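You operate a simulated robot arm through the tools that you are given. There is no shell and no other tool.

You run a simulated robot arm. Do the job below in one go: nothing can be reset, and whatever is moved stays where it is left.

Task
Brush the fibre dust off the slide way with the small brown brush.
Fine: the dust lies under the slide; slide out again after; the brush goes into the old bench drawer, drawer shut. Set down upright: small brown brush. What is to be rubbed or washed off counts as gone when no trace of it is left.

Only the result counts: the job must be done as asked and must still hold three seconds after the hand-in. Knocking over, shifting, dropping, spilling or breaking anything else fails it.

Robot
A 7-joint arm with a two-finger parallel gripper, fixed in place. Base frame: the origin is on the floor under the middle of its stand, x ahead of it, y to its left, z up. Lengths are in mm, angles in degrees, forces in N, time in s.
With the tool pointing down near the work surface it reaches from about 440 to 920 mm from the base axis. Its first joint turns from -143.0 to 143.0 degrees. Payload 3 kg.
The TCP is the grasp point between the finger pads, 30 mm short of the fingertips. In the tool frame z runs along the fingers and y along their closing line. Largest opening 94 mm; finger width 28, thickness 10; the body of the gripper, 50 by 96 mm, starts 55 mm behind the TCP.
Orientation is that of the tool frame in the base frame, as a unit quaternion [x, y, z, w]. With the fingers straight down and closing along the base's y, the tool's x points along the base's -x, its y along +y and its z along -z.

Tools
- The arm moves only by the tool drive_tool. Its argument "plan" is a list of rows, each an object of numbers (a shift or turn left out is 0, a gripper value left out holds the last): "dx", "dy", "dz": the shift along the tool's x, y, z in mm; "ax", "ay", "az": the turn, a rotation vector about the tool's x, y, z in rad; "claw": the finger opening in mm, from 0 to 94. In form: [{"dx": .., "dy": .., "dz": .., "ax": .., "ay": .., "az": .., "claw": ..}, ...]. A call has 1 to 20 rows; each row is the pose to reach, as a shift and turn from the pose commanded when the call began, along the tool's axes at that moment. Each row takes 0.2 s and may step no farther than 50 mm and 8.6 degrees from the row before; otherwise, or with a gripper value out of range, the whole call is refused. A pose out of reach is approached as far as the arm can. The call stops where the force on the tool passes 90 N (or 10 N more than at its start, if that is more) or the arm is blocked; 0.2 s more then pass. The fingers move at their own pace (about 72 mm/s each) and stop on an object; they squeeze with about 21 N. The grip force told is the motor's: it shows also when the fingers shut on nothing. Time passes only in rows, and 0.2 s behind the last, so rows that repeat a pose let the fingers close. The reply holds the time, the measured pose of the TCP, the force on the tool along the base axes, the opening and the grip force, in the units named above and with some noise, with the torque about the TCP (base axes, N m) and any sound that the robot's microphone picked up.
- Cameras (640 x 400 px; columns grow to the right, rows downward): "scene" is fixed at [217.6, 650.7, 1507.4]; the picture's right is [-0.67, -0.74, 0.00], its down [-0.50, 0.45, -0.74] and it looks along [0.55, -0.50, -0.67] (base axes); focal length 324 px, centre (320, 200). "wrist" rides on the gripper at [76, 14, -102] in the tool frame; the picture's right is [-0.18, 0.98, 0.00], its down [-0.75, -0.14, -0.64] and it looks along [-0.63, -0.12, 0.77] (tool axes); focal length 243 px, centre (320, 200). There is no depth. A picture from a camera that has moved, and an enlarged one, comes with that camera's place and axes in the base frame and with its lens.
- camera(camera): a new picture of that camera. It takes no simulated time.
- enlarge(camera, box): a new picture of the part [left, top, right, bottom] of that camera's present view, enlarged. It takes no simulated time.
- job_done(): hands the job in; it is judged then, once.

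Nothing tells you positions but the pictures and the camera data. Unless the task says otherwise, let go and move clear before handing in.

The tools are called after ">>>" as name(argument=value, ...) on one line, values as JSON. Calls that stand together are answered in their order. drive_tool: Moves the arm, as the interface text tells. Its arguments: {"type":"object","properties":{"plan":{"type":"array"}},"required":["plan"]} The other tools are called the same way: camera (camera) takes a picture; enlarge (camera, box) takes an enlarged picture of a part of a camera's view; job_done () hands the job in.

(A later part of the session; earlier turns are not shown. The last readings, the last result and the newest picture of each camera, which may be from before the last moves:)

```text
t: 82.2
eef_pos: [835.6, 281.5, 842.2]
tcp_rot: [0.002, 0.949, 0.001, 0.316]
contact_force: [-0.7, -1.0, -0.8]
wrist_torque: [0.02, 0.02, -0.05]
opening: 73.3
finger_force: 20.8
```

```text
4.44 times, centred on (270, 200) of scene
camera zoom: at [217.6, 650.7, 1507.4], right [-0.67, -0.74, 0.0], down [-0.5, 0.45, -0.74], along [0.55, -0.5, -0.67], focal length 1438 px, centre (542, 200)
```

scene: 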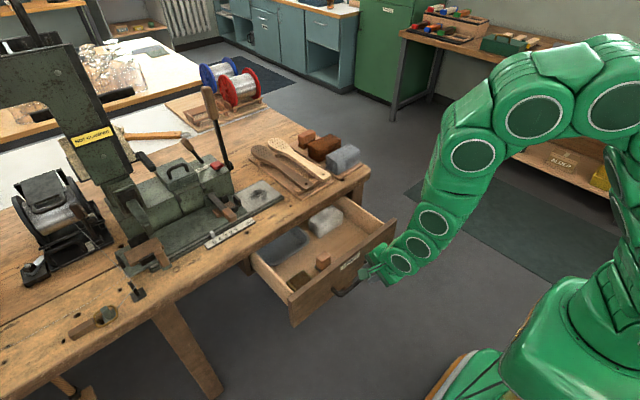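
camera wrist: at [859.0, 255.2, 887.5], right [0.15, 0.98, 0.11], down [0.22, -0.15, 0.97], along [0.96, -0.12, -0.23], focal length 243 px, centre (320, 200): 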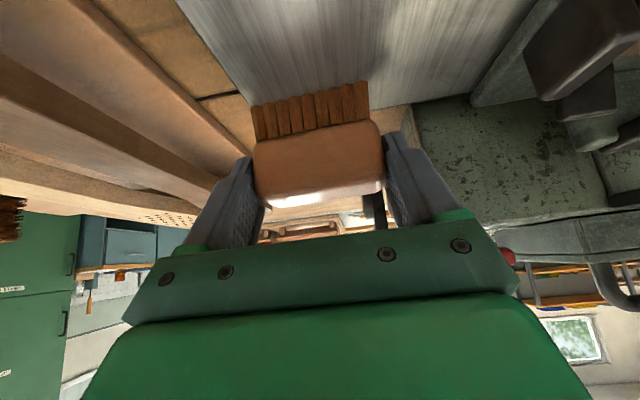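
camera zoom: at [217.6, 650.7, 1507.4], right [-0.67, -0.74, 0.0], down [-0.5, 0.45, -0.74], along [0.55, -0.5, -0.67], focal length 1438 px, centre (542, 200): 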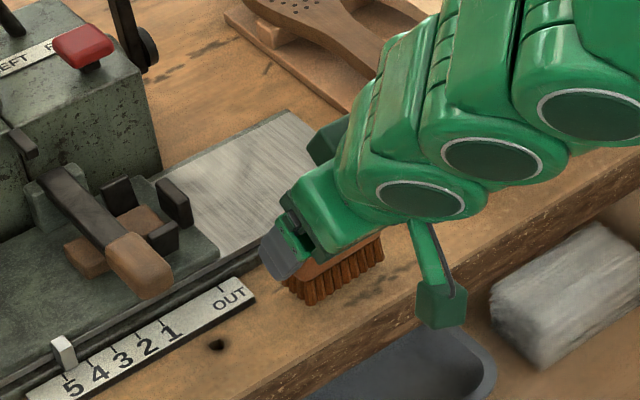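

Still no contact, so I'll lower in 2 mm steps until the bristles touch the bench.

>>> drive_tool(plan=[{"dx": 1.2, "dz": 1.6}, {"dx": 2.4, "dz": 3.2}])

>>> drive_tool(plan=[{"dx": 0.9, "dz": 1.2}, {"dx": 1.8, "dz": 2.4}])

```text
t: 82.8
eef_pos: [835.0, 280.5, 839.5]
tcp_rot: [0.002, 0.948, 0.0, 0.318]
contact_force: [-0.4, 0.4, -0.7]
wrist_torque: [0.0, 0.05, 0.02]
opening: 73.6
finger_force: 21.2
```

```text
t: 83.4
eef_pos: [835.0, 280.8, 836.4]
tcp_rot: [0.001, 0.948, 0.001, 0.318]
contact_force: [-0.4, 0.2, -1.0]
wrist_torque: [-0.02, -0.02, -0.05]
opening: 73.5
finger_force: 20.4
```

>>> drive_tool(plan=[{"dx": 0.9, "dz": 1.2}, {"dx": 1.8, "dz": 2.4}])

>>> enlarge(camera="scene", box=[240, 180, 320, 230])

```text
t: 84.0
eef_pos: [834.2, 280.3, 833.7]
tcp_rot: [0.001, 0.948, 0.002, 0.317]
contact_force: [-0.6, -0.2, -0.2]
wrist_torque: [-0.05, 0.0, 0.01]
opening: 73.5
finger_force: 21.4
```

```text
8.00 times, centred on (280, 205) of scene
camera zoom: at [217.6, 650.7, 1507.4], right [-0.67, -0.74, 0.0], down [-0.5, 0.45, -0.74], along [0.55, -0.5, -0.67], focal length 2588 px, centre (640, 160)
```

zoom: 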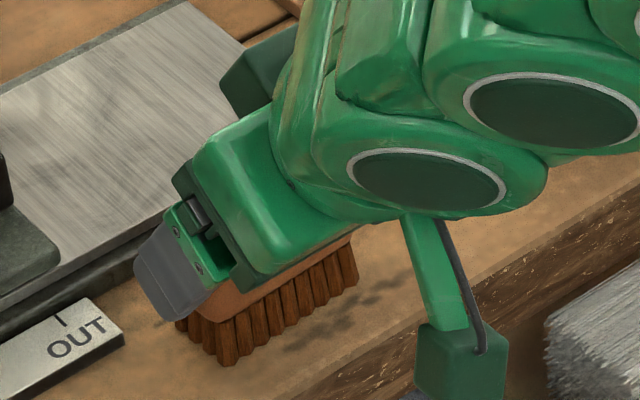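

>>> drive_tool(plan=[{"dx": 0.9, "dz": 1.2}, {"dx": 1.8, "dz": 2.4}])

>>> drive_tool(plan=[{"dx": 0.9, "dz": 1.2}, {"dx": 1.8, "dz": 2.4}])

```text
t: 84.6
eef_pos: [836.9, 280.0, 833.1]
tcp_rot: [0.002, 0.948, 0.002, 0.319]
contact_force: [-8.3, 0.0, 31.7]
wrist_torque: [-0.53, 0.08, -0.05]
opening: 73.3
finger_force: 21.5
```

```text
t: 85.2
eef_pos: [837.8, 279.9, 832.2]
tcp_rot: [0.002, 0.947, 0.002, 0.321]
contact_force: [-11.0, -5.9, 81.2]
wrist_torque: [-1.49, -0.67, -0.12]
opening: 73.5
finger_force: 20.9
```

Pressing got to 81 N, too firm since I stacked two steps. I'll back off right away to a light touch.

>>> drive_tool(plan=[{"dx": -1.5, "dz": -2}, {"dx": -3, "dz": -4}])

>>> enlarge(camera="scene", box=[240, 180, 320, 230])

>>> camera(camera="wrist")

```text
t: 85.8
eef_pos: [834.6, 280.0, 832.4]
tcp_rot: [0.002, 0.949, 0.001, 0.317]
contact_force: [15.8, 1.8, 45.3]
wrist_torque: [0.21, -0.63, -0.01]
opening: 74.3
finger_force: 20.8
```

```text
8.00 times, centred on (280, 205) of scene
camera zoom: at [217.6, 650.7, 1507.4], right [-0.67, -0.74, 0.0], down [-0.5, 0.45, -0.74], along [0.55, -0.5, -0.67], focal length 2588 px, centre (640, 160)
```

zoom: 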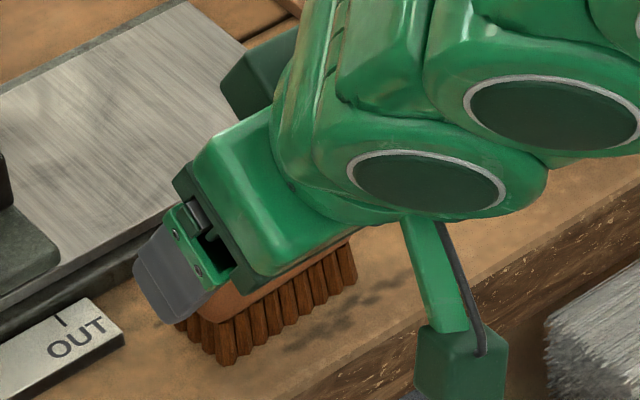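

```text
taken
camera wrist: at [712.9, 294.9, 867.9], right [0.15, 0.98, 0.12], down [0.22, -0.15, 0.97], along [0.96, -0.12, -0.23], focal length 243 px, centre (320, 200)
```

wrist: 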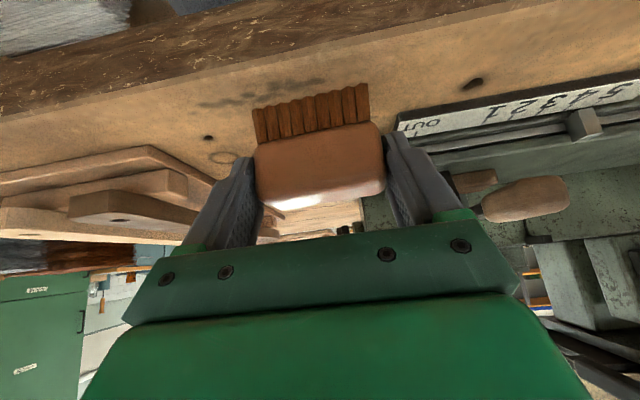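

>>> drive_tool(plan=[{"dx": -0.6, "dz": -0.8}, {"dx": -0.9, "dz": -1.2}])

```text
t: 86.4
eef_pos: [835.7, 279.9, 832.0]
tcp_rot: [0.001, 0.949, 0.001, 0.316]
contact_force: [-1.2, 4.7, 20.4]
wrist_torque: [0.47, 0.15, -0.05]
opening: 74.1
finger_force: 21.3
```

>>> drive_tool(plan=[{"dx": -0.6, "dz": -0.8}, {"dx": -0.6, "dz": -0.8}])

```text
t: 87.0
eef_pos: [835.7, 280.2, 834.2]
tcp_rot: [0.002, 0.949, 0.001, 0.316]
contact_force: [-0.2, 0.3, -0.5]
wrist_torque: [-0.02, 0.03, 0.0]
opening: 73.7
finger_force: 20.9
```

Now it hovers barely above the bench. I'll lower half a millimetre and release gently.

>>> drive_tool(plan=[{"dx": 0.4, "dz": 0.5}, {"dx": 0.4, "dz": 0.5, "claw": 94}, {"dx": 0.4, "dz": 0.5, "claw": 94}])

>>> enlarge(camera="scene", box=[240, 180, 320, 230])

>>> camera(camera="wrist")

```text
t: 87.8
eef_pos: [836.0, 280.3, 834.6]
tcp_rot: [0.002, 0.948, 0.001, 0.318]
contact_force: [0.1, -0.7, -0.1]
wrist_torque: [-0.02, 0.0, 0.04]
opening: 94.0
finger_force: 0.1
```

```text
8.00 times, centred on (280, 205) of scene
camera zoom: at [217.6, 650.7, 1507.4], right [-0.67, -0.74, 0.0], down [-0.5, 0.45, -0.74], along [0.55, -0.5, -0.67], focal length 2588 px, centre (640, 160)
```

zoom: 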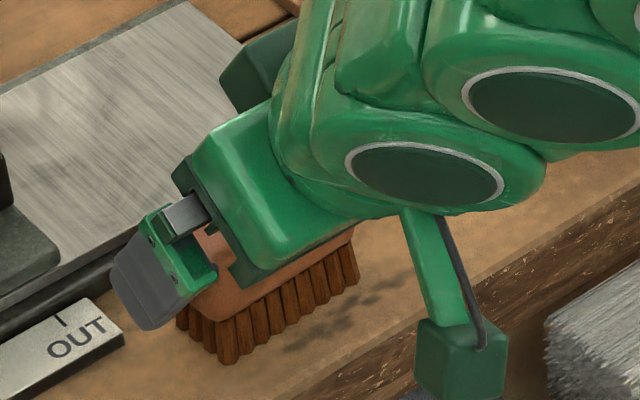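

```text
taken
camera wrist: at [713.5, 294.4, 870.3], right [0.15, 0.98, 0.11], down [0.22, -0.14, 0.97], along [0.96, -0.12, -0.23], focal length 243 px, centre (320, 200)
```

wrist: 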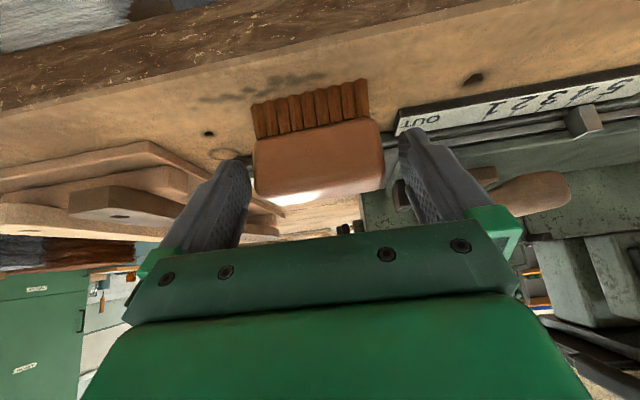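

The brush stands upright on the bench, centred near (846, 280). I'll back off along the tool axis and then go to a vertical tool above it.

>>> drive_tool(plan=[{"dz": -25}, {"dz": -60}, {"dz": -100}, {"dx": -14, "dz": -96, "ay": 0.129}, {"dx": -28, "dz": -91, "ay": 0.258}, {"dx": -42, "dz": -87, "ay": 0.387}, {"dx": -56, "dz": -82, "ay": 0.516}, {"dx": -56, "dz": -58, "ay": 0.645}])

>>> camera(camera="wrist")

>>> enlarge(camera="scene", box=[220, 140, 340, 240])

```text
t: 89.6
eef_pos: [845.2, 280.7, 911.3]
tcp_rot: [0.001, 1.0, 0.001, -0.004]
contact_force: [0.9, -0.1, 0.4]
wrist_torque: [0.0, 0.03, 0.03]
opening: 94.0
finger_force: 0.1
```

```text
taken
camera wrist: at [769.6, 294.0, 1014.6], right [0.19, 0.98, 0.0], down [0.76, -0.14, 0.64], along [0.63, -0.12, -0.77], focal length 243 px, centre (320, 200)
```

wrist: 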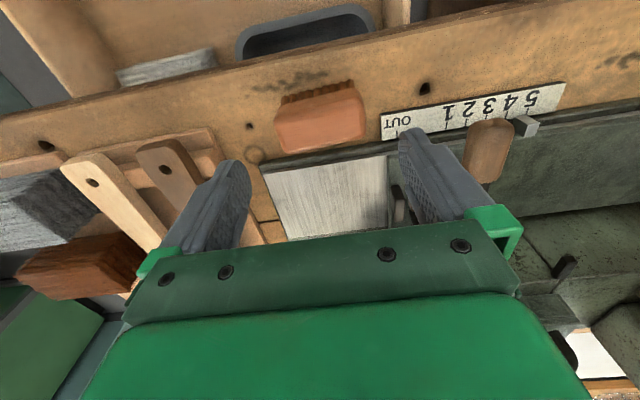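

```text
4.00 times, centred on (280, 190) of scene
camera zoom: at [217.6, 650.7, 1507.4], right [-0.67, -0.74, 0.0], down [-0.5, 0.45, -0.74], along [0.55, -0.5, -0.67], focal length 1294 px, centre (480, 240)
```

zoom: 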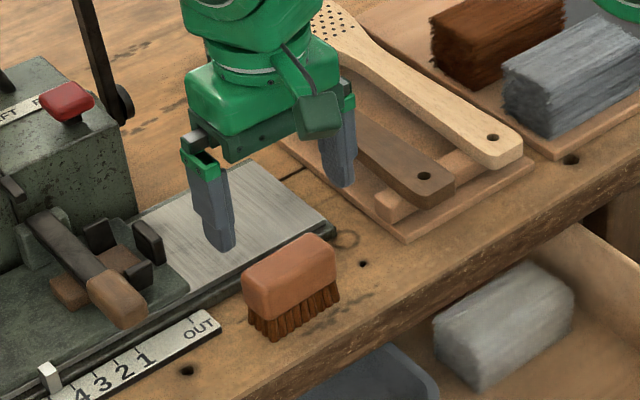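

The brush block is centred right under the hand. I'll descend and grip it with the tool vertical.

>>> drive_tool(plan=[{"dz": 25, "ay": -0.008}, {"dz": 50, "ay": -0.008}, {"dz": 70, "ay": -0.008}, {"dz": 84, "ay": -0.008}, {"dz": 84, "ay": -0.008, "claw": 40}, {"dz": 84, "ay": -0.008, "claw": 40}, {"dz": 84, "ay": -0.008, "claw": 40}])

>>> enlarge(camera="scene", box=[220, 140, 340, 240])

```text
t: 91.2
eef_pos: [846.3, 280.6, 830.0]
tcp_rot: [0.0, 1.0, 0.002, 0.004]
contact_force: [1.1, 0.7, 4.1]
wrist_torque: [0.13, -0.1, -0.03]
opening: 76.5
finger_force: 21.2
```

```text
4.00 times, centred on (280, 190) of scene
camera zoom: at [217.6, 650.7, 1507.4], right [-0.67, -0.74, 0.0], down [-0.5, 0.45, -0.74], along [0.55, -0.5, -0.67], focal length 1294 px, centre (480, 240)
```

zoom: 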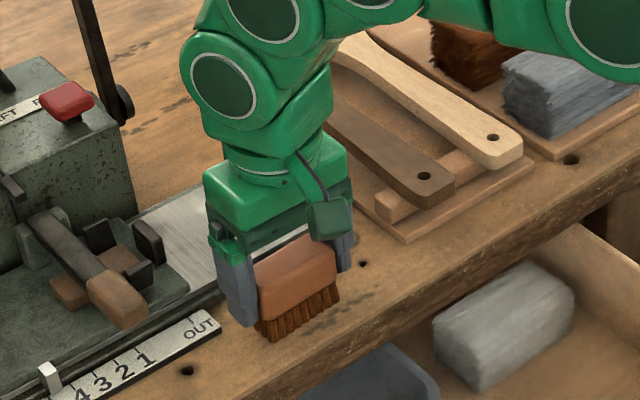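

>>> camera(camera="wrist")

>>> enlarge(camera="scene", box=[250, 180, 315, 225])

```text
taken
camera wrist: at [768.8, 294.3, 931.0], right [0.19, 0.98, 0.01], down [0.75, -0.15, 0.65], along [0.64, -0.12, -0.76], focal length 243 px, centre (320, 200)
```

wrist: 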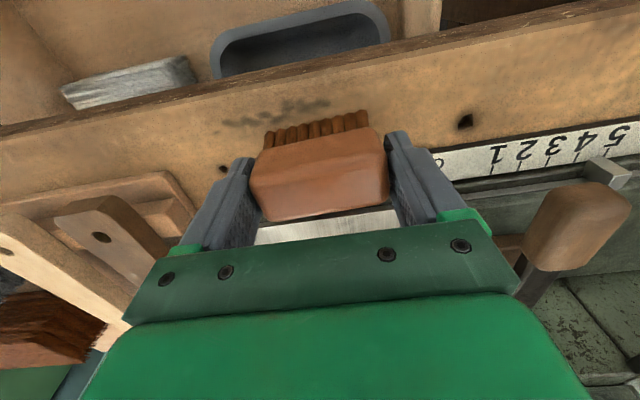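

```text
8.89 times, centred on (282, 202) of scene
camera zoom: at [217.6, 650.7, 1507.4], right [-0.67, -0.74, 0.0], down [-0.5, 0.45, -0.74], along [0.55, -0.5, -0.67], focal length 2876 px, centre (653, 178)
```

zoom: 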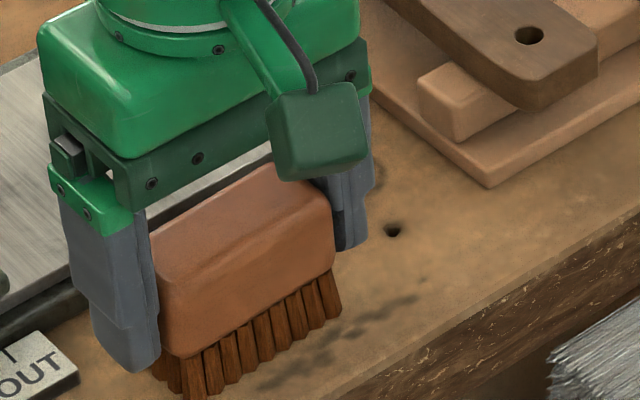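

The grip width is 76.5 mm instead of 73.4, so the brush is probably a few degrees askew in yaw. I'll open, turn the hand about 4.5° to match, and grip again.

>>> drive_tool(plan=[{"claw": 94}, {"claw": 94}, {"az": -0.04}, {"az": -0.078}, {"az": -0.078, "claw": 40}, {"az": -0.078, "claw": 40}, {"az": -0.078, "claw": 40}])

>>> camera(camera="wrist")

```text
t: 92.8
eef_pos: [845.6, 281.1, 831.5]
tcp_rot: [-0.039, 0.999, 0.002, 0.004]
contact_force: [-0.7, 0.7, 0.3]
wrist_torque: [0.07, -0.04, -0.02]
opening: 76.1
finger_force: 21.2
```

```text
taken
camera wrist: at [767.4, 288.3, 931.7], right [0.11, 0.99, 0.0], down [0.76, -0.09, 0.65], along [0.64, -0.07, -0.76], focal length 243 px, centre (320, 200)
```

wrist: 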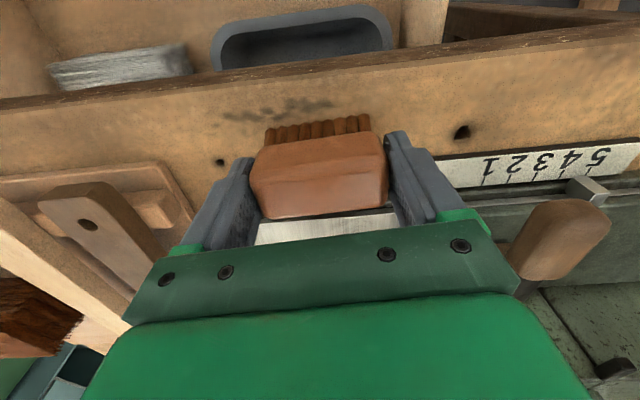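

The hand is now aligned with the block, and 76 mm is its true width at this height. Lifting and carrying it back over the open drawer.

>>> drive_tool(plan=[{"dz": -15}, {"dz": -45}, {"dz": -80}, {"dx": 34, "dy": -31, "dz": -80}, {"dx": 68, "dy": -63, "dz": -80}, {"dx": 102, "dy": -94, "dz": -80}, {"dx": 136, "dy": -126, "dz": -80}, {"dx": 170.2, "dy": -157, "dz": -80}, {"dx": 170.2, "dy": -188.3, "dz": -80}])

>>> camera(camera="wrist")

>>> enlarge(camera="scene", box=[240, 130, 440, 310])

```text
t: 94.8
eef_pos: [689.4, 80.9, 908.4]
tcp_rot: [-0.038, 0.999, 0.002, 0.004]
contact_force: [-0.4, -0.5, -1.0]
wrist_torque: [0.01, 0.03, -0.05]
opening: 75.9
finger_force: 20.7
```

```text
taken
camera wrist: at [611.8, 88.4, 1009.5], right [0.11, 0.99, 0.0], down [0.76, -0.09, 0.65], along [0.64, -0.07, -0.76], focal length 243 px, centre (320, 200)
```

wrist: 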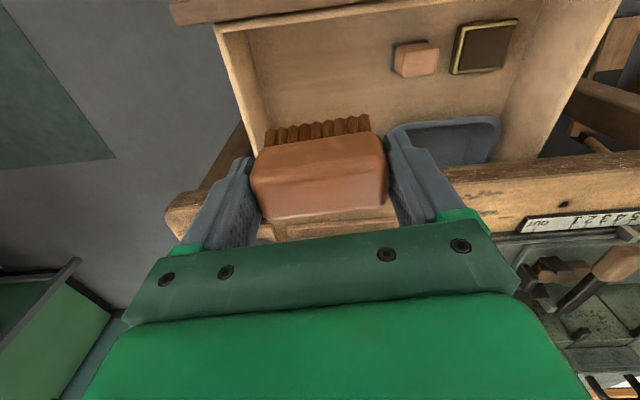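

```text
2.22 times, centred on (340, 220) of scene
camera zoom: at [217.6, 650.7, 1507.4], right [-0.67, -0.74, 0.0], down [-0.5, 0.45, -0.74], along [0.55, -0.5, -0.67], focal length 719 px, centre (276, 156)
```

zoom: 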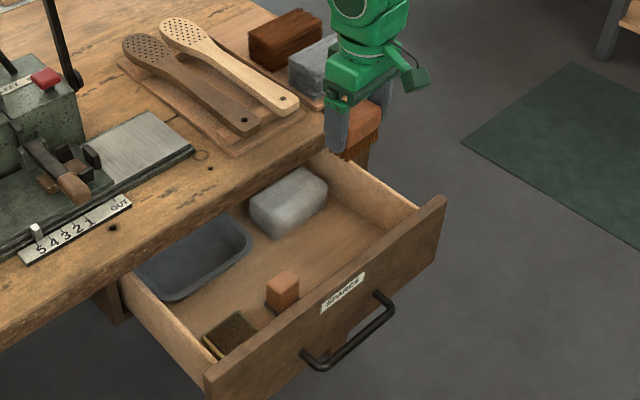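

The drawer floor below is free: the stamp block is near (688, 206) and the grey bundle lies beyond x = 780. I'll lower the brush into the drawer.

>>> drive_tool(plan=[{"dz": 40}, {"dz": 80}, {"dz": 120}, {"dz": 160}, {"dz": 195}, {"dz": 215}])

>>> enlarge(camera="scene", box=[260, 160, 420, 290])

>>> camera(camera="wrist")

```text
t: 96.2
eef_pos: [690.1, 78.1, 693.2]
tcp_rot: [-0.039, 0.999, 0.002, 0.004]
contact_force: [-0.3, 0.4, 0.1]
wrist_torque: [0.01, -0.03, -0.01]
opening: 75.8
finger_force: 20.8
```

```text
3.08 times, centred on (340, 225) of scene
camera zoom: at [217.6, 650.7, 1507.4], right [-0.67, -0.74, 0.0], down [-0.5, 0.45, -0.74], along [0.55, -0.5, -0.67], focal length 995 px, centre (258, 123)
```

zoom: 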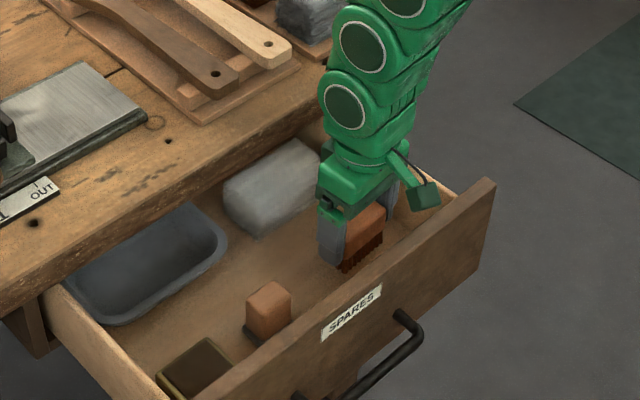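

```text
taken
camera wrist: at [612.7, 86.7, 794.3], right [0.11, 0.99, 0.0], down [0.76, -0.09, 0.65], along [0.65, -0.07, -0.76], focal length 243 px, centre (320, 200)
```

wrist: 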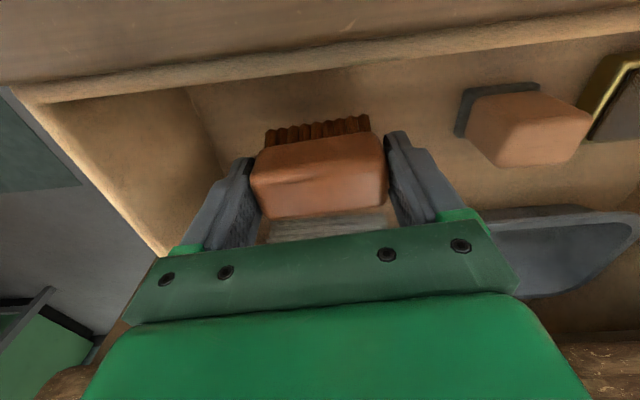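

>>> drive_tool(plan=[{"dz": 5}, {"dz": 10}])

```text
t: 96.8
eef_pos: [689.5, 79.4, 683.9]
tcp_rot: [-0.039, 0.999, 0.002, 0.004]
contact_force: [0.3, -0.2, -1.9]
wrist_torque: [-0.04, -0.01, 0.01]
opening: 75.9
finger_force: 21.1
```

>>> drive_tool(plan=[{"dz": 2}, {"dz": 4}])

>>> enlarge(camera="scene", box=[310, 190, 390, 240])

```text
t: 97.4
eef_pos: [691.3, 80.3, 679.6]
tcp_rot: [-0.039, 0.999, 0.003, 0.004]
contact_force: [0.0, -0.8, -0.5]
wrist_torque: [0.0, -0.01, 0.0]
opening: 75.8
finger_force: 20.8
```

```text
8.00 times, centred on (350, 215) of scene
camera zoom: at [217.6, 650.7, 1507.4], right [-0.67, -0.74, 0.0], down [-0.5, 0.45, -0.74], along [0.55, -0.5, -0.67], focal length 2588 px, centre (80, 80)
```

zoom: 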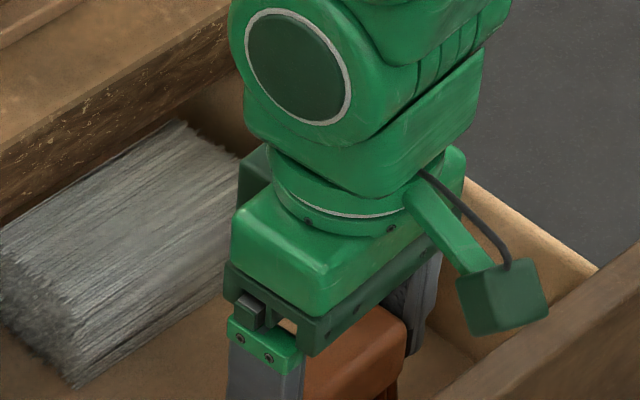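

>>> drive_tool(plan=[{"dz": 1.5}, {"dz": 3}])

```text
t: 98.0
eef_pos: [690.2, 81.2, 676.3]
tcp_rot: [-0.038, 0.999, 0.001, 0.005]
contact_force: [0.7, 0.7, -0.7]
wrist_torque: [-0.02, 0.0, 0.03]
opening: 75.9
finger_force: 20.7
```

>>> drive_tool(plan=[{"dz": 1.5}, {"dz": 3}])

```text
t: 98.6
eef_pos: [691.2, 79.8, 673.4]
tcp_rot: [-0.039, 0.999, 0.002, 0.004]
contact_force: [-0.3, 0.5, -1.3]
wrist_torque: [0.0, 0.0, 0.02]
opening: 76.1
finger_force: 21.0
```

>>> drive_tool(plan=[{"dz": 1.5}, {"dz": 3}])

```text
t: 99.2
eef_pos: [690.6, 80.8, 669.6]
tcp_rot: [-0.038, 0.999, 0.002, 0.004]
contact_force: [0.3, -0.4, -0.4]
wrist_torque: [0.0, -0.01, -0.02]
opening: 76.1
finger_force: 20.8
```

>>> drive_tool(plan=[{"dz": 1.5}, {"dz": 3}])

>>> camera(camera="wrist")

```text
t: 99.8
eef_pos: [691.1, 80.0, 667.0]
tcp_rot: [-0.039, 0.999, 0.001, 0.004]
contact_force: [0.9, 0.4, -1.1]
wrist_torque: [-0.01, -0.04, -0.02]
opening: 75.9
finger_force: 21.4
```

```text
taken
camera wrist: at [613.5, 88.5, 768.5], right [0.11, 0.99, 0.0], down [0.76, -0.09, 0.65], along [0.64, -0.07, -0.76], focal length 243 px, centre (320, 200)
```

wrist: 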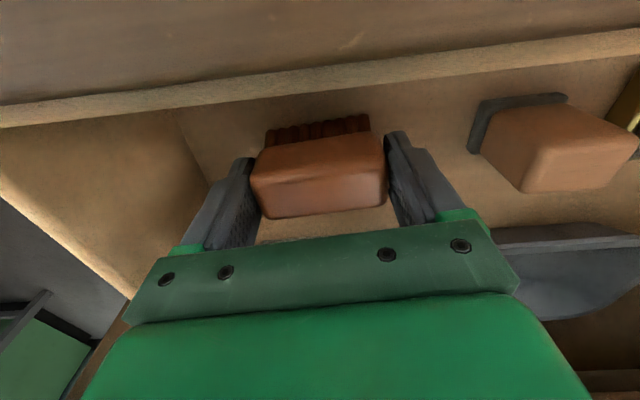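

>>> drive_tool(plan=[{"dz": 1.5}, {"dz": 3}])

```text
t: 100.4
eef_pos: [690.4, 80.2, 664.2]
tcp_rot: [-0.039, 0.999, 0.002, 0.004]
contact_force: [-0.1, -0.2, -0.9]
wrist_torque: [0.0, 0.03, 0.02]
opening: 76.1
finger_force: 20.9
```

>>> drive_tool(plan=[{"dz": 1.5}, {"dz": 2.5}])

```text
t: 101.0
eef_pos: [692.2, 80.6, 661.8]
tcp_rot: [-0.038, 0.999, 0.001, 0.004]
contact_force: [0.0, -0.7, -1.6]
wrist_torque: [0.01, 0.02, -0.01]
opening: 75.7
finger_force: 21.1
```

>>> drive_tool(plan=[{"dz": 1.5}, {"dz": 2.5}])

```text
t: 101.6
eef_pos: [693.3, 80.2, 660.4]
tcp_rot: [-0.038, 0.999, 0.002, 0.005]
contact_force: [1.1, 1.5, 21.8]
wrist_torque: [-0.01, -0.05, -0.04]
opening: 76.3
finger_force: 21.2
```

The brush touches the drawer floor (22 N). I'll ease up about 1 mm and release.

>>> drive_tool(plan=[{"dz": -0.6}, {"dz": -1}])

```text
t: 102.2
eef_pos: [691.8, 80.0, 659.6]
tcp_rot: [-0.038, 0.999, 0.003, 0.003]
contact_force: [0.2, 0.3, 4.9]
wrist_torque: [0.03, -0.11, -0.02]
opening: 75.7
finger_force: 20.7
```

>>> drive_tool(plan=[{"claw": 94}, {"claw": 94}, {"claw": 94}])

>>> camera(camera="wrist")

```text
t: 103.0
eef_pos: [691.9, 80.8, 660.7]
tcp_rot: [-0.039, 0.999, 0.002, 0.004]
contact_force: [0.6, -0.7, 0.8]
wrist_torque: [0.02, 0.0, 0.0]
opening: 94.1
finger_force: 0.0
```

```text
taken
camera wrist: at [613.5, 88.6, 762.2], right [0.11, 0.99, 0.0], down [0.76, -0.09, 0.65], along [0.64, -0.07, -0.76], focal length 243 px, centre (320, 200)
```

wrist: 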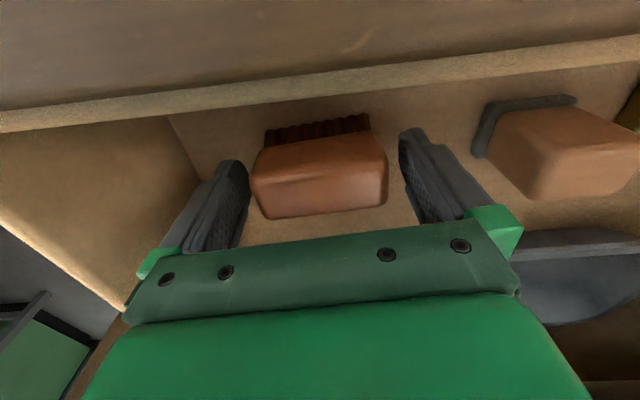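

Released; the brush stands upright. I'll lift straight up out of the drawer.

>>> drive_tool(plan=[{"dz": -20}, {"dz": -50}, {"dz": -90}, {"dz": -130}, {"dz": -170}, {"dz": -210}, {"dz": -240}])

>>> camera(camera="wrist")

>>> enlarge(camera="scene", box=[240, 150, 420, 290])

```text
t: 104.6
eef_pos: [689.7, 78.9, 901.2]
tcp_rot: [-0.038, 0.999, 0.001, 0.004]
contact_force: [0.0, -0.1, 0.0]
wrist_torque: [-0.01, -0.01, 0.03]
opening: 94.0
finger_force: 0.0
```

```text
taken
camera wrist: at [612.0, 87.6, 1001.9], right [0.11, 0.99, 0.0], down [0.76, -0.09, 0.65], along [0.65, -0.07, -0.76], focal length 243 px, centre (320, 200)
```

wrist: 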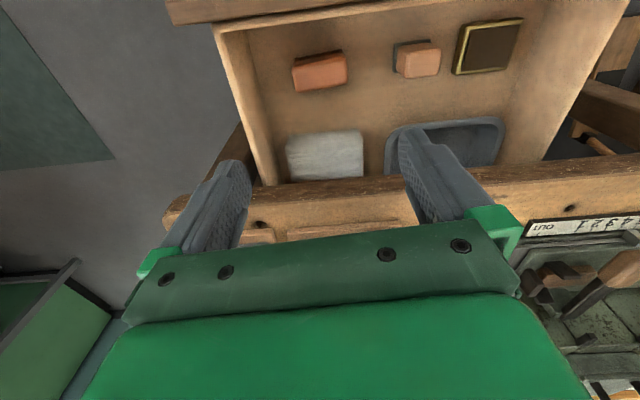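

```text
2.86 times, centred on (330, 220) of scene
camera zoom: at [217.6, 650.7, 1507.4], right [-0.67, -0.74, 0.0], down [-0.5, 0.45, -0.74], along [0.55, -0.5, -0.67], focal length 924 px, centre (291, 143)
```

zoom: 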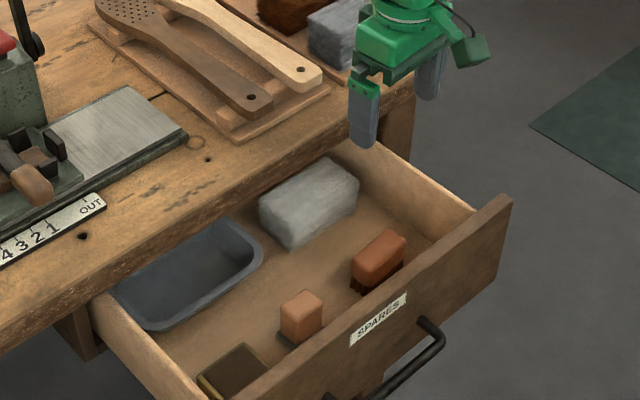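

The brush stands upright in the drawer beside the other spares. Now I'll close the fingers and get in front of the drawer panel, above its handle, to push it shut.

>>> drive_tool(plan=[{"dx": 19.5, "dy": 28.4, "dz": 0, "ax": 0.0043, "ay": -0.1035, "az": 0.0122, "claw": 0}, {"dx": 39, "dy": 56.8, "dz": 10, "ax": 0.0086, "ay": -0.207, "az": 0.0243}, {"dx": 58.6, "dy": 85.2, "dz": 25, "ax": 0.013, "ay": -0.3105, "az": 0.0365}, {"dx": 78, "dy": 113.7, "dz": 45, "ax": 0.0173, "ay": -0.414, "az": 0.0487}, {"dx": 98, "dy": 142, "dz": 70, "ax": 0.0216, "ay": -0.5175, "az": 0.0608}, {"dx": 117.2, "dy": 170.5, "dz": 95, "ax": 0.0259, "ay": -0.621, "az": 0.073}])

>>> camera(camera="wrist")

>>> enlarge(camera="scene", box=[240, 150, 420, 290])

```text
t: 106.0
eef_pos: [559.7, 240.4, 806.5]
tcp_rot: [0.001, 0.95, 0.0, 0.311]
contact_force: [-0.1, 1.2, -0.2]
wrist_torque: [0.01, 0.01, -0.02]
opening: 0.0
finger_force: 20.8
```

```text
taken
camera wrist: at [437.6, 254.8, 843.6], right [0.15, 0.98, 0.11], down [0.23, -0.14, 0.96], along [0.96, -0.12, -0.25], focal length 243 px, centre (320, 200)
```

wrist: 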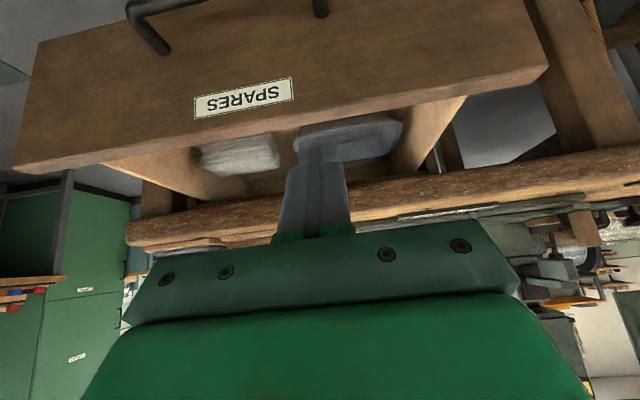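

```text
2.86 times, centred on (330, 220) of scene
camera zoom: at [217.6, 650.7, 1507.4], right [-0.67, -0.74, 0.0], down [-0.5, 0.45, -0.74], along [0.55, -0.5, -0.67], focal length 924 px, centre (291, 143)
```

zoom: 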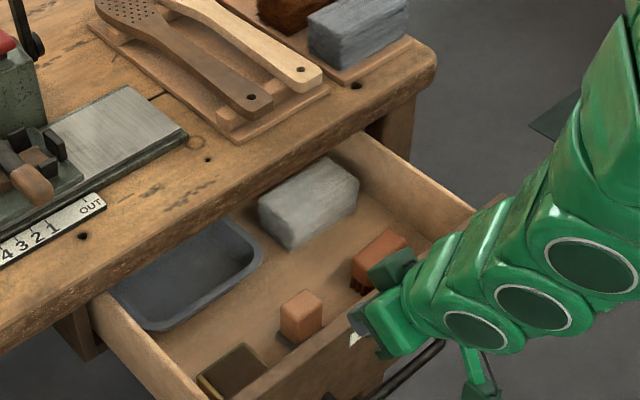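

The panel face is at about x = 600. I'll descend in front of it, above the handle.

>>> drive_tool(plan=[{"dx": 16.4, "dz": 19}, {"dx": 32.8, "dz": 38}, {"dx": 49, "dz": 57}, {"dx": 65.5, "dz": 76}])

>>> camera(camera="wrist")

>>> enlarge(camera="scene", box=[240, 170, 440, 310])

```text
t: 107.0
eef_pos: [551.6, 240.7, 705.1]
tcp_rot: [0.0, 0.951, 0.0, 0.31]
contact_force: [0.5, -0.6, 0.5]
wrist_torque: [0.02, 0.01, -0.03]
opening: 0.2
finger_force: 20.8
```

```text
taken
camera wrist: at [430.5, 255.1, 742.2], right [0.15, 0.98, 0.11], down [0.23, -0.14, 0.96], along [0.96, -0.12, -0.25], focal length 243 px, centre (320, 200)
```

wrist: 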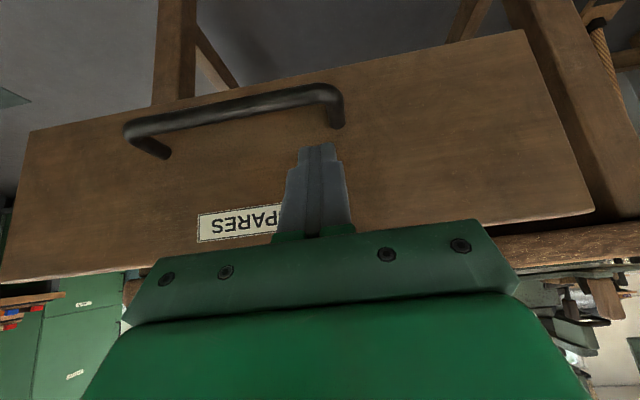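

```text
2.86 times, centred on (340, 240) of scene
camera zoom: at [217.6, 650.7, 1507.4], right [-0.67, -0.74, 0.0], down [-0.5, 0.45, -0.74], along [0.55, -0.5, -0.67], focal length 924 px, centre (263, 86)
```

zoom: 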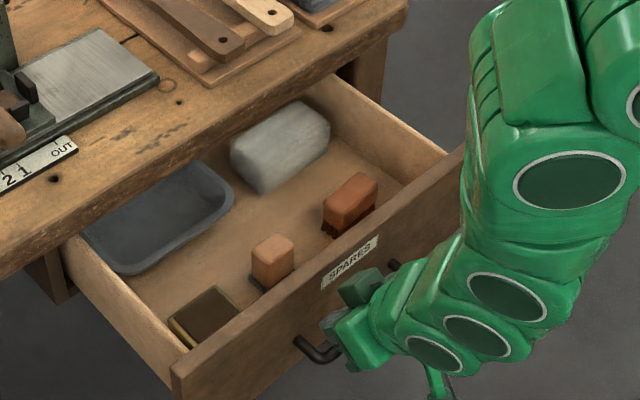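

Everything lines up: closed fingertips face the panel above the handle. I'll push gently in slow steps and check the brush stays standing.

>>> drive_tool(plan=[{"dx": -6.5, "dz": 4.7}, {"dx": -12.9, "dz": 9.5}, {"dx": -19.4, "dz": 14.2}, {"dx": -25.8, "dz": 18.9}, {"dx": -32.3, "dz": 23.6}, {"dx": -38.7, "dz": 28.4}, {"dx": -45.2, "dz": 33.1}, {"dx": -51.6, "dz": 37.8}, {"dx": -58.1, "dz": 42.5}, {"dx": -64.6, "dz": 47.3}])

>>> enlarge(camera="scene", box=[240, 170, 440, 310])

```text
t: 109.2
eef_pos: [633.1, 241.7, 704.1]
tcp_rot: [0.0, 0.951, 0.001, 0.31]
contact_force: [0.5, 0.5, 0.4]
wrist_torque: [-0.01, 0.01, -0.01]
opening: 0.0
finger_force: 21.4
```

```text
2.86 times, centred on (340, 240) of scene
camera zoom: at [217.6, 650.7, 1507.4], right [-0.67, -0.74, 0.0], down [-0.5, 0.45, -0.74], along [0.55, -0.5, -0.67], focal length 924 px, centre (263, 86)
```

zoom: 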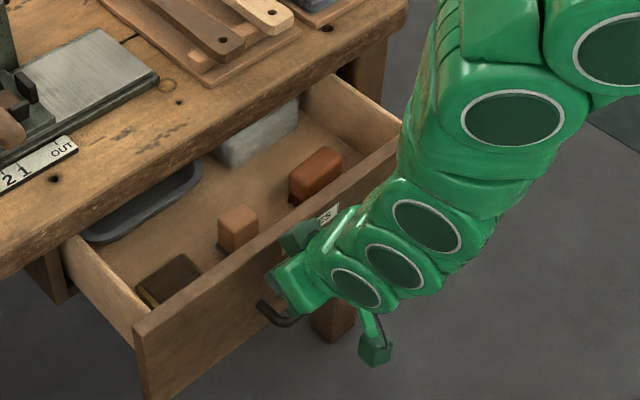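

The drawer is closing smoothly and the contents are standing. I'll continue pushing.

>>> drive_tool(plan=[{"dx": -6.5, "dz": 4.7}, {"dx": -12.9, "dz": 9.5}, {"dx": -19.4, "dz": 14.2}, {"dx": -25.8, "dz": 18.9}, {"dx": -32.3, "dz": 23.6}, {"dx": -38.7, "dz": 28.4}, {"dx": -45.2, "dz": 33.1}, {"dx": -51.6, "dz": 37.8}, {"dx": -58.1, "dz": 42.5}, {"dx": -64.6, "dz": 47.3}, {"dx": -71, "dz": 52}, {"dx": -77.5, "dz": 56.7}, {"dx": -83.9, "dz": 61.4}, {"dx": -90.4, "dz": 66.2}, {"dx": -96.8, "dz": 70.9}])

>>> enlarge(camera="scene", box=[220, 170, 420, 310])

```text
t: 112.4
eef_pos: [752.2, 241.6, 704.4]
tcp_rot: [0.0, 0.951, 0.001, 0.31]
contact_force: [0.0, 1.2, 0.7]
wrist_torque: [0.03, -0.01, -0.01]
opening: 0.2
finger_force: 20.8
```

```text
2.86 times, centred on (320, 240) of scene
camera zoom: at [217.6, 650.7, 1507.4], right [-0.67, -0.74, 0.0], down [-0.5, 0.45, -0.74], along [0.55, -0.5, -0.67], focal length 924 px, centre (320, 86)
```

zoom: 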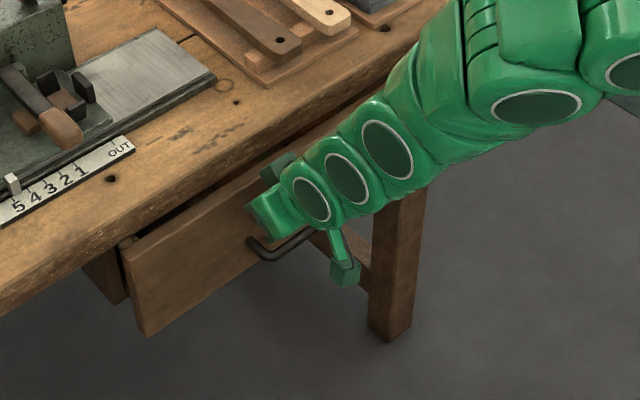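

>>> enlarge(camera="scene", box=[280, 210, 360, 270])

>>> camera(camera="wrist")

```text
6.67 times, centred on (320, 240) of scene
camera zoom: at [217.6, 650.7, 1507.4], right [-0.67, -0.74, 0.0], down [-0.5, 0.45, -0.74], along [0.55, -0.5, -0.67], focal length 2157 px, centre (320, -67)
```

zoom: 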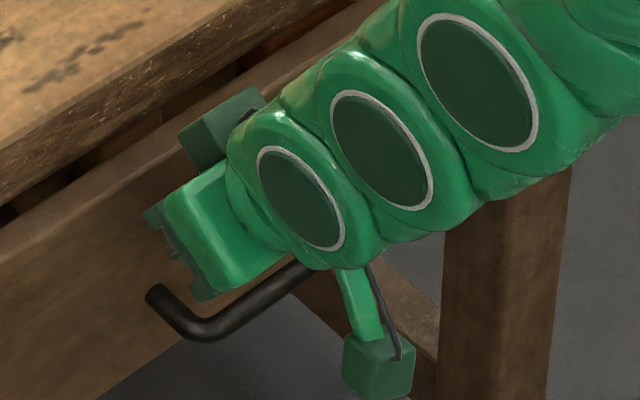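

```text
taken
camera wrist: at [630.4, 255.2, 741.7], right [0.15, 0.98, 0.11], down [0.23, -0.14, 0.96], along [0.96, -0.12, -0.25], focal length 243 px, centre (320, 200)
```

wrist: 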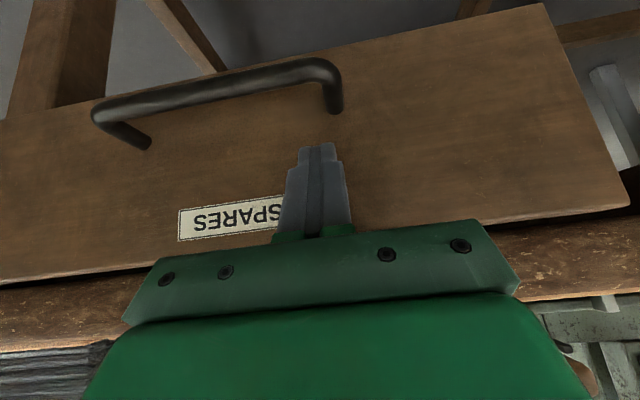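

A small box on top of the wrist will stay about 10 mm short of the bench edge at full closure, so I'll proceed carefully.

>>> drive_tool(plan=[{"dx": -4.8, "dz": 3.5}, {"dx": -9.7, "dz": 7.1}, {"dx": -14.5, "dz": 10.6}, {"dx": -19.4, "dz": 14.2}, {"dx": -22.6, "dz": 16.5}])

>>> enlarge(camera="scene", box=[250, 180, 370, 270])

```text
t: 113.6
eef_pos: [780.9, 241.2, 705.0]
tcp_rot: [0.0, 0.95, 0.001, 0.311]
contact_force: [0.5, 0.2, -0.4]
wrist_torque: [-0.01, 0.01, -0.01]
opening: 0.0
finger_force: 21.2
```

```text
4.44 times, centred on (310, 225) of scene
camera zoom: at [217.6, 650.7, 1507.4], right [-0.67, -0.74, 0.0], down [-0.5, 0.45, -0.74], along [0.55, -0.5, -0.67], focal length 1438 px, centre (364, 89)
```

zoom: 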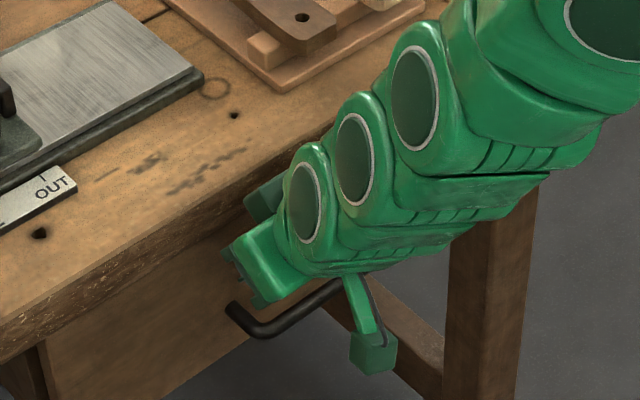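

>>> drive_tool(plan=[{"dx": -1.6, "dz": 1.2}, {"dx": -3.2, "dz": 2.4}, {"dx": -4.8, "dz": 3.5}])

```text
t: 114.4
eef_pos: [787.2, 241.7, 704.4]
tcp_rot: [0.0, 0.951, 0.001, 0.31]
contact_force: [-0.2, 0.2, -0.4]
wrist_torque: [0.0, 0.02, -0.01]
opening: 0.2
finger_force: 21.2
```

>>> drive_tool(plan=[{"dx": -1.6, "dz": 1.2}, {"dx": -3.2, "dz": 2.4}])

>>> enlarge(camera="scene", box=[230, 180, 370, 285])

>>> camera(camera="wrist")

```text
t: 115.0
eef_pos: [790.9, 240.7, 704.5]
tcp_rot: [0.0, 0.951, 0.001, 0.309]
contact_force: [0.6, -0.2, -0.4]
wrist_torque: [0.03, -0.01, 0.01]
opening: 0.4
finger_force: 21.1
```

```text
3.81 times, centred on (300, 232) of scene
camera zoom: at [217.6, 650.7, 1507.4], right [-0.67, -0.74, 0.0], down [-0.5, 0.45, -0.74], along [0.55, -0.5, -0.67], focal length 1232 px, centre (396, 76)
```

zoom: 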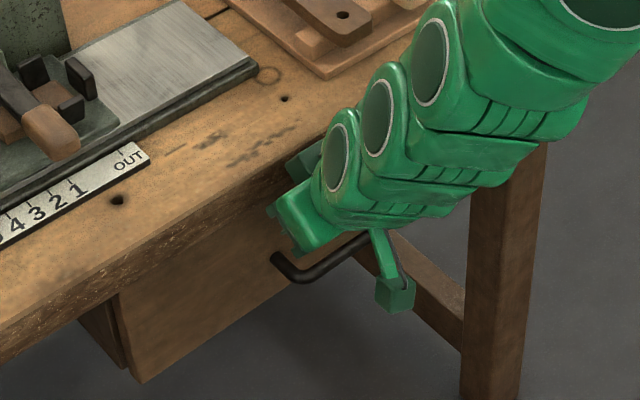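

```text
taken
camera wrist: at [668.7, 255.2, 741.8], right [0.15, 0.98, 0.11], down [0.23, -0.14, 0.96], along [0.96, -0.12, -0.25], focal length 243 px, centre (320, 200)
```

wrist: 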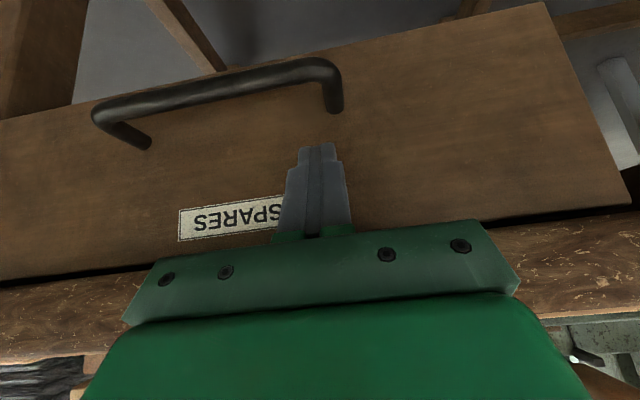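

The drawer is still about 10 mm open by comparison with the first picture. I'll keep pushing in 2 mm steps until it seats.

>>> drive_tool(plan=[{"dx": -1.6, "dz": 1.2}, {"dx": -3.2, "dz": 2.4}, {"dx": -4.8, "dz": 3.5}])

>>> enlarge(camera="scene", box=[230, 180, 370, 285])

```text
t: 115.8
eef_pos: [796.2, 241.4, 704.1]
tcp_rot: [0.0, 0.951, 0.001, 0.309]
contact_force: [-16.3, -2.7, 6.8]
wrist_torque: [0.08, 0.1, -0.1]
opening: 0.0
finger_force: 21.1
```

```text
3.81 times, centred on (300, 232) of scene
camera zoom: at [217.6, 650.7, 1507.4], right [-0.67, -0.74, 0.0], down [-0.5, 0.45, -0.74], along [0.55, -0.5, -0.67], focal length 1232 px, centre (396, 76)
```

zoom: 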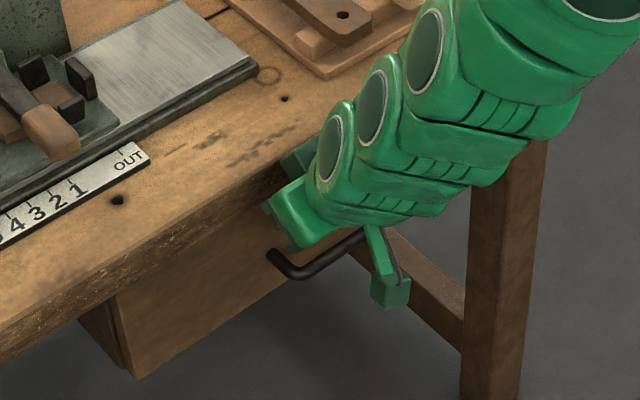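

>>> enlarge(camera="scene", box=[225, 165, 385, 300])

>>> enlarge(camera="scene", box=[285, 205, 335, 245])

>>> camera(camera="wrist")

```text
2.96 times, centred on (305, 232) of scene
camera zoom: at [217.6, 650.7, 1507.4], right [-0.67, -0.74, 0.0], down [-0.5, 0.45, -0.74], along [0.55, -0.5, -0.67], focal length 958 px, centre (364, 104)
```

zoom: 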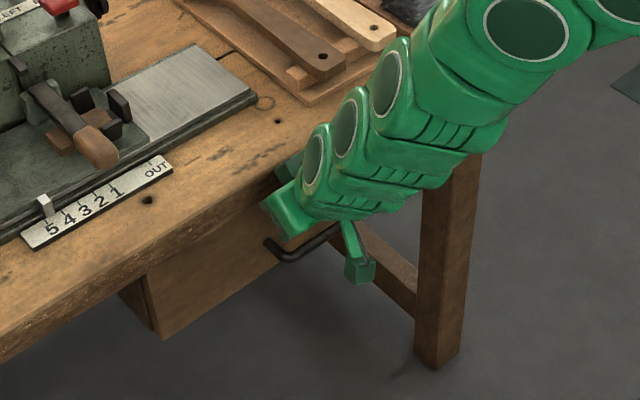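

```text
10.00 times, centred on (310, 225) of scene
camera zoom: at [217.6, 650.7, 1507.4], right [-0.67, -0.74, 0.0], down [-0.5, 0.45, -0.74], along [0.55, -0.5, -0.67], focal length 3235 px, centre (420, -50)
```

zoom: 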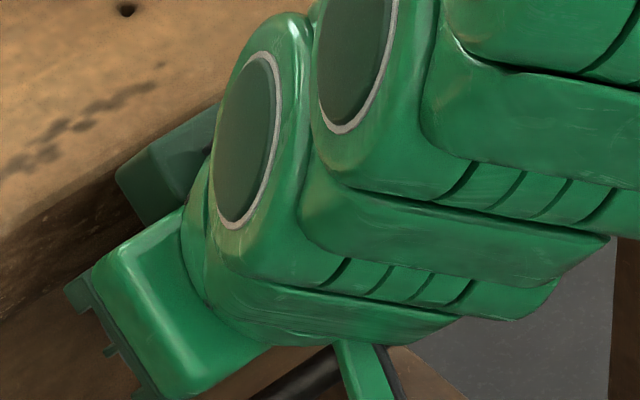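

```text
taken
camera wrist: at [674.1, 255.6, 742.1], right [0.15, 0.98, 0.11], down [0.23, -0.14, 0.96], along [0.96, -0.12, -0.25], focal length 243 px, centre (320, 200)
```

wrist: 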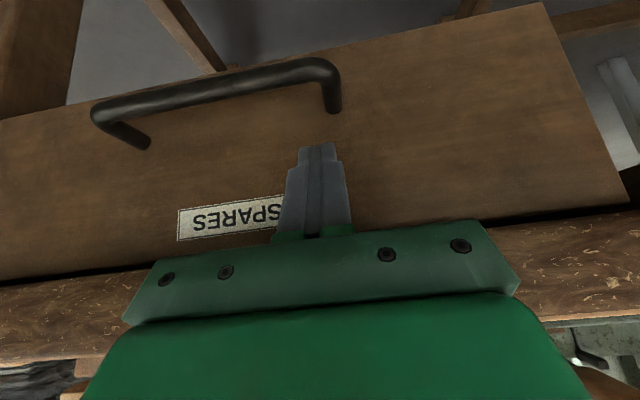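

By pixel comparison the panel is back at its initial position and the force rose at the stop. I'll back straight off and compare with the first picture.

>>> drive_tool(plan=[{"dx": 12, "dz": -9}, {"dx": 36, "dz": -26}, {"dx": 70, "dz": -51}, {"dx": 100, "dz": -75}, {"dx": 110, "dz": -110}, {"dx": 110, "dz": -150}])

>>> enlarge(camera="scene", box=[270, 180, 380, 260])

>>> camera(camera="scene")

```text
t: 117.2
eef_pos: [617.8, 241.9, 761.0]
tcp_rot: [0.0, 0.951, 0.001, 0.309]
contact_force: [-0.8, -0.3, 0.5]
wrist_torque: [0.03, 0.0, -0.02]
opening: 0.1
finger_force: 21.4
```

```text
5.00 times, centred on (325, 220) of scene
camera zoom: at [217.6, 650.7, 1507.4], right [-0.67, -0.74, 0.0], down [-0.5, 0.45, -0.74], along [0.55, -0.5, -0.67], focal length 1618 px, centre (295, 100)
```

zoom: 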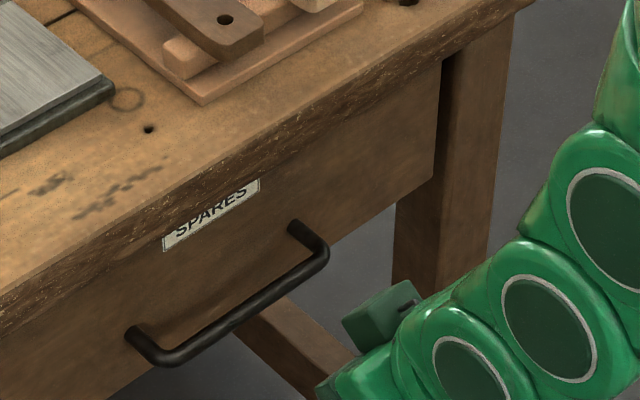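

```text
taken
```

scene: 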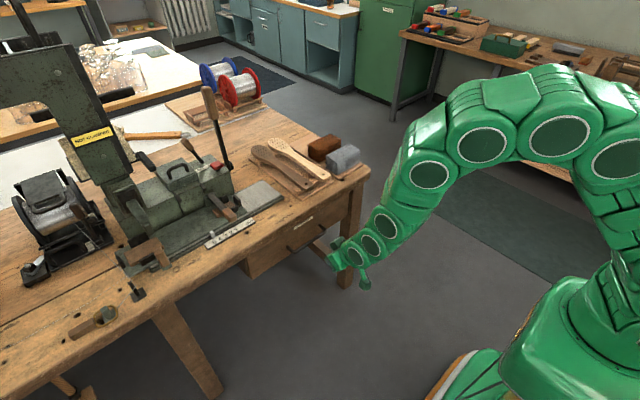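

The drawer is shut exactly as at the start. Last step: bring the slide back to OUT. I'll go up and over to the standoff in front of the knob, using the same pose as before.

>>> drive_tool(plan=[{"dx": -18.2, "dy": 24, "dz": -25.1, "ax": -0.0137, "ay": -0.0082, "az": -0.017}, {"dx": -36.4, "dy": 48, "dz": -50.2, "ax": -0.0274, "ay": -0.0164, "az": -0.034}, {"dx": -54.7, "dy": 72, "dz": -75.2, "ax": -0.041, "ay": -0.0246, "az": -0.051}, {"dx": -72.9, "dy": 96, "dz": -100.3, "ax": -0.0547, "ay": -0.0328, "az": -0.0681}, {"dx": -91.1, "dy": 120, "dz": -125.4, "ax": -0.0684, "ay": -0.041, "az": -0.0851}, {"dx": -110.1, "dy": 151.4, "dz": -111.6, "ax": -0.0821, "ay": -0.0492, "az": -0.1021}, {"dx": -129.1, "dy": 182.9, "dz": -97.8, "ax": -0.0958, "ay": -0.0574, "az": -0.1191}, {"dx": -148.1, "dy": 214.3, "dz": -84, "ax": -0.1095, "ay": -0.0656, "az": -0.1361}, {"dx": -167.1, "dy": 245.7, "dz": -70.1, "ax": -0.1231, "ay": -0.0738, "az": -0.1531}, {"dx": -186.1, "dy": 277.1, "dz": -56.3, "ax": -0.1368, "ay": -0.082, "az": -0.1702}, {"dx": -205.1, "dy": 308.6, "dz": -42.5, "ax": -0.1505, "ay": -0.0902, "az": -0.1872, "claw": 60}, {"dx": -224.1, "dy": 340, "dz": -28.7, "ax": -0.1642, "ay": -0.0984, "az": -0.2042, "claw": 60}, {"dx": -224.1, "dy": 340, "dz": -28.7, "ax": -0.1642, "ay": -0.0984, "az": -0.2042, "claw": 60}])

>>> camera(camera="wrist")

```text
t: 120.0
eef_pos: [782.8, 581.5, 914.0]
tcp_rot: [-0.122, 0.926, 0.046, 0.354]
contact_force: [-0.4, 0.9, -0.1]
wrist_torque: [-0.05, 0.0, 0.02]
opening: 59.7
finger_force: 0.0
```

```text
taken
camera wrist: at [657.7, 563.9, 940.6], right [-0.12, 0.98, 0.12], down [0.17, -0.1, 0.98], along [0.98, 0.14, -0.15], focal length 243 px, centre (320, 200)
```

wrist: 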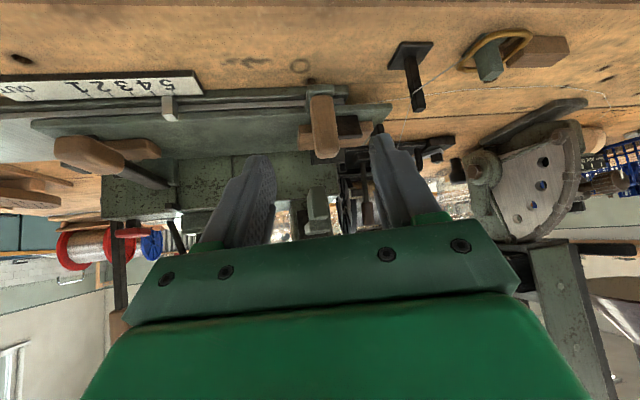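

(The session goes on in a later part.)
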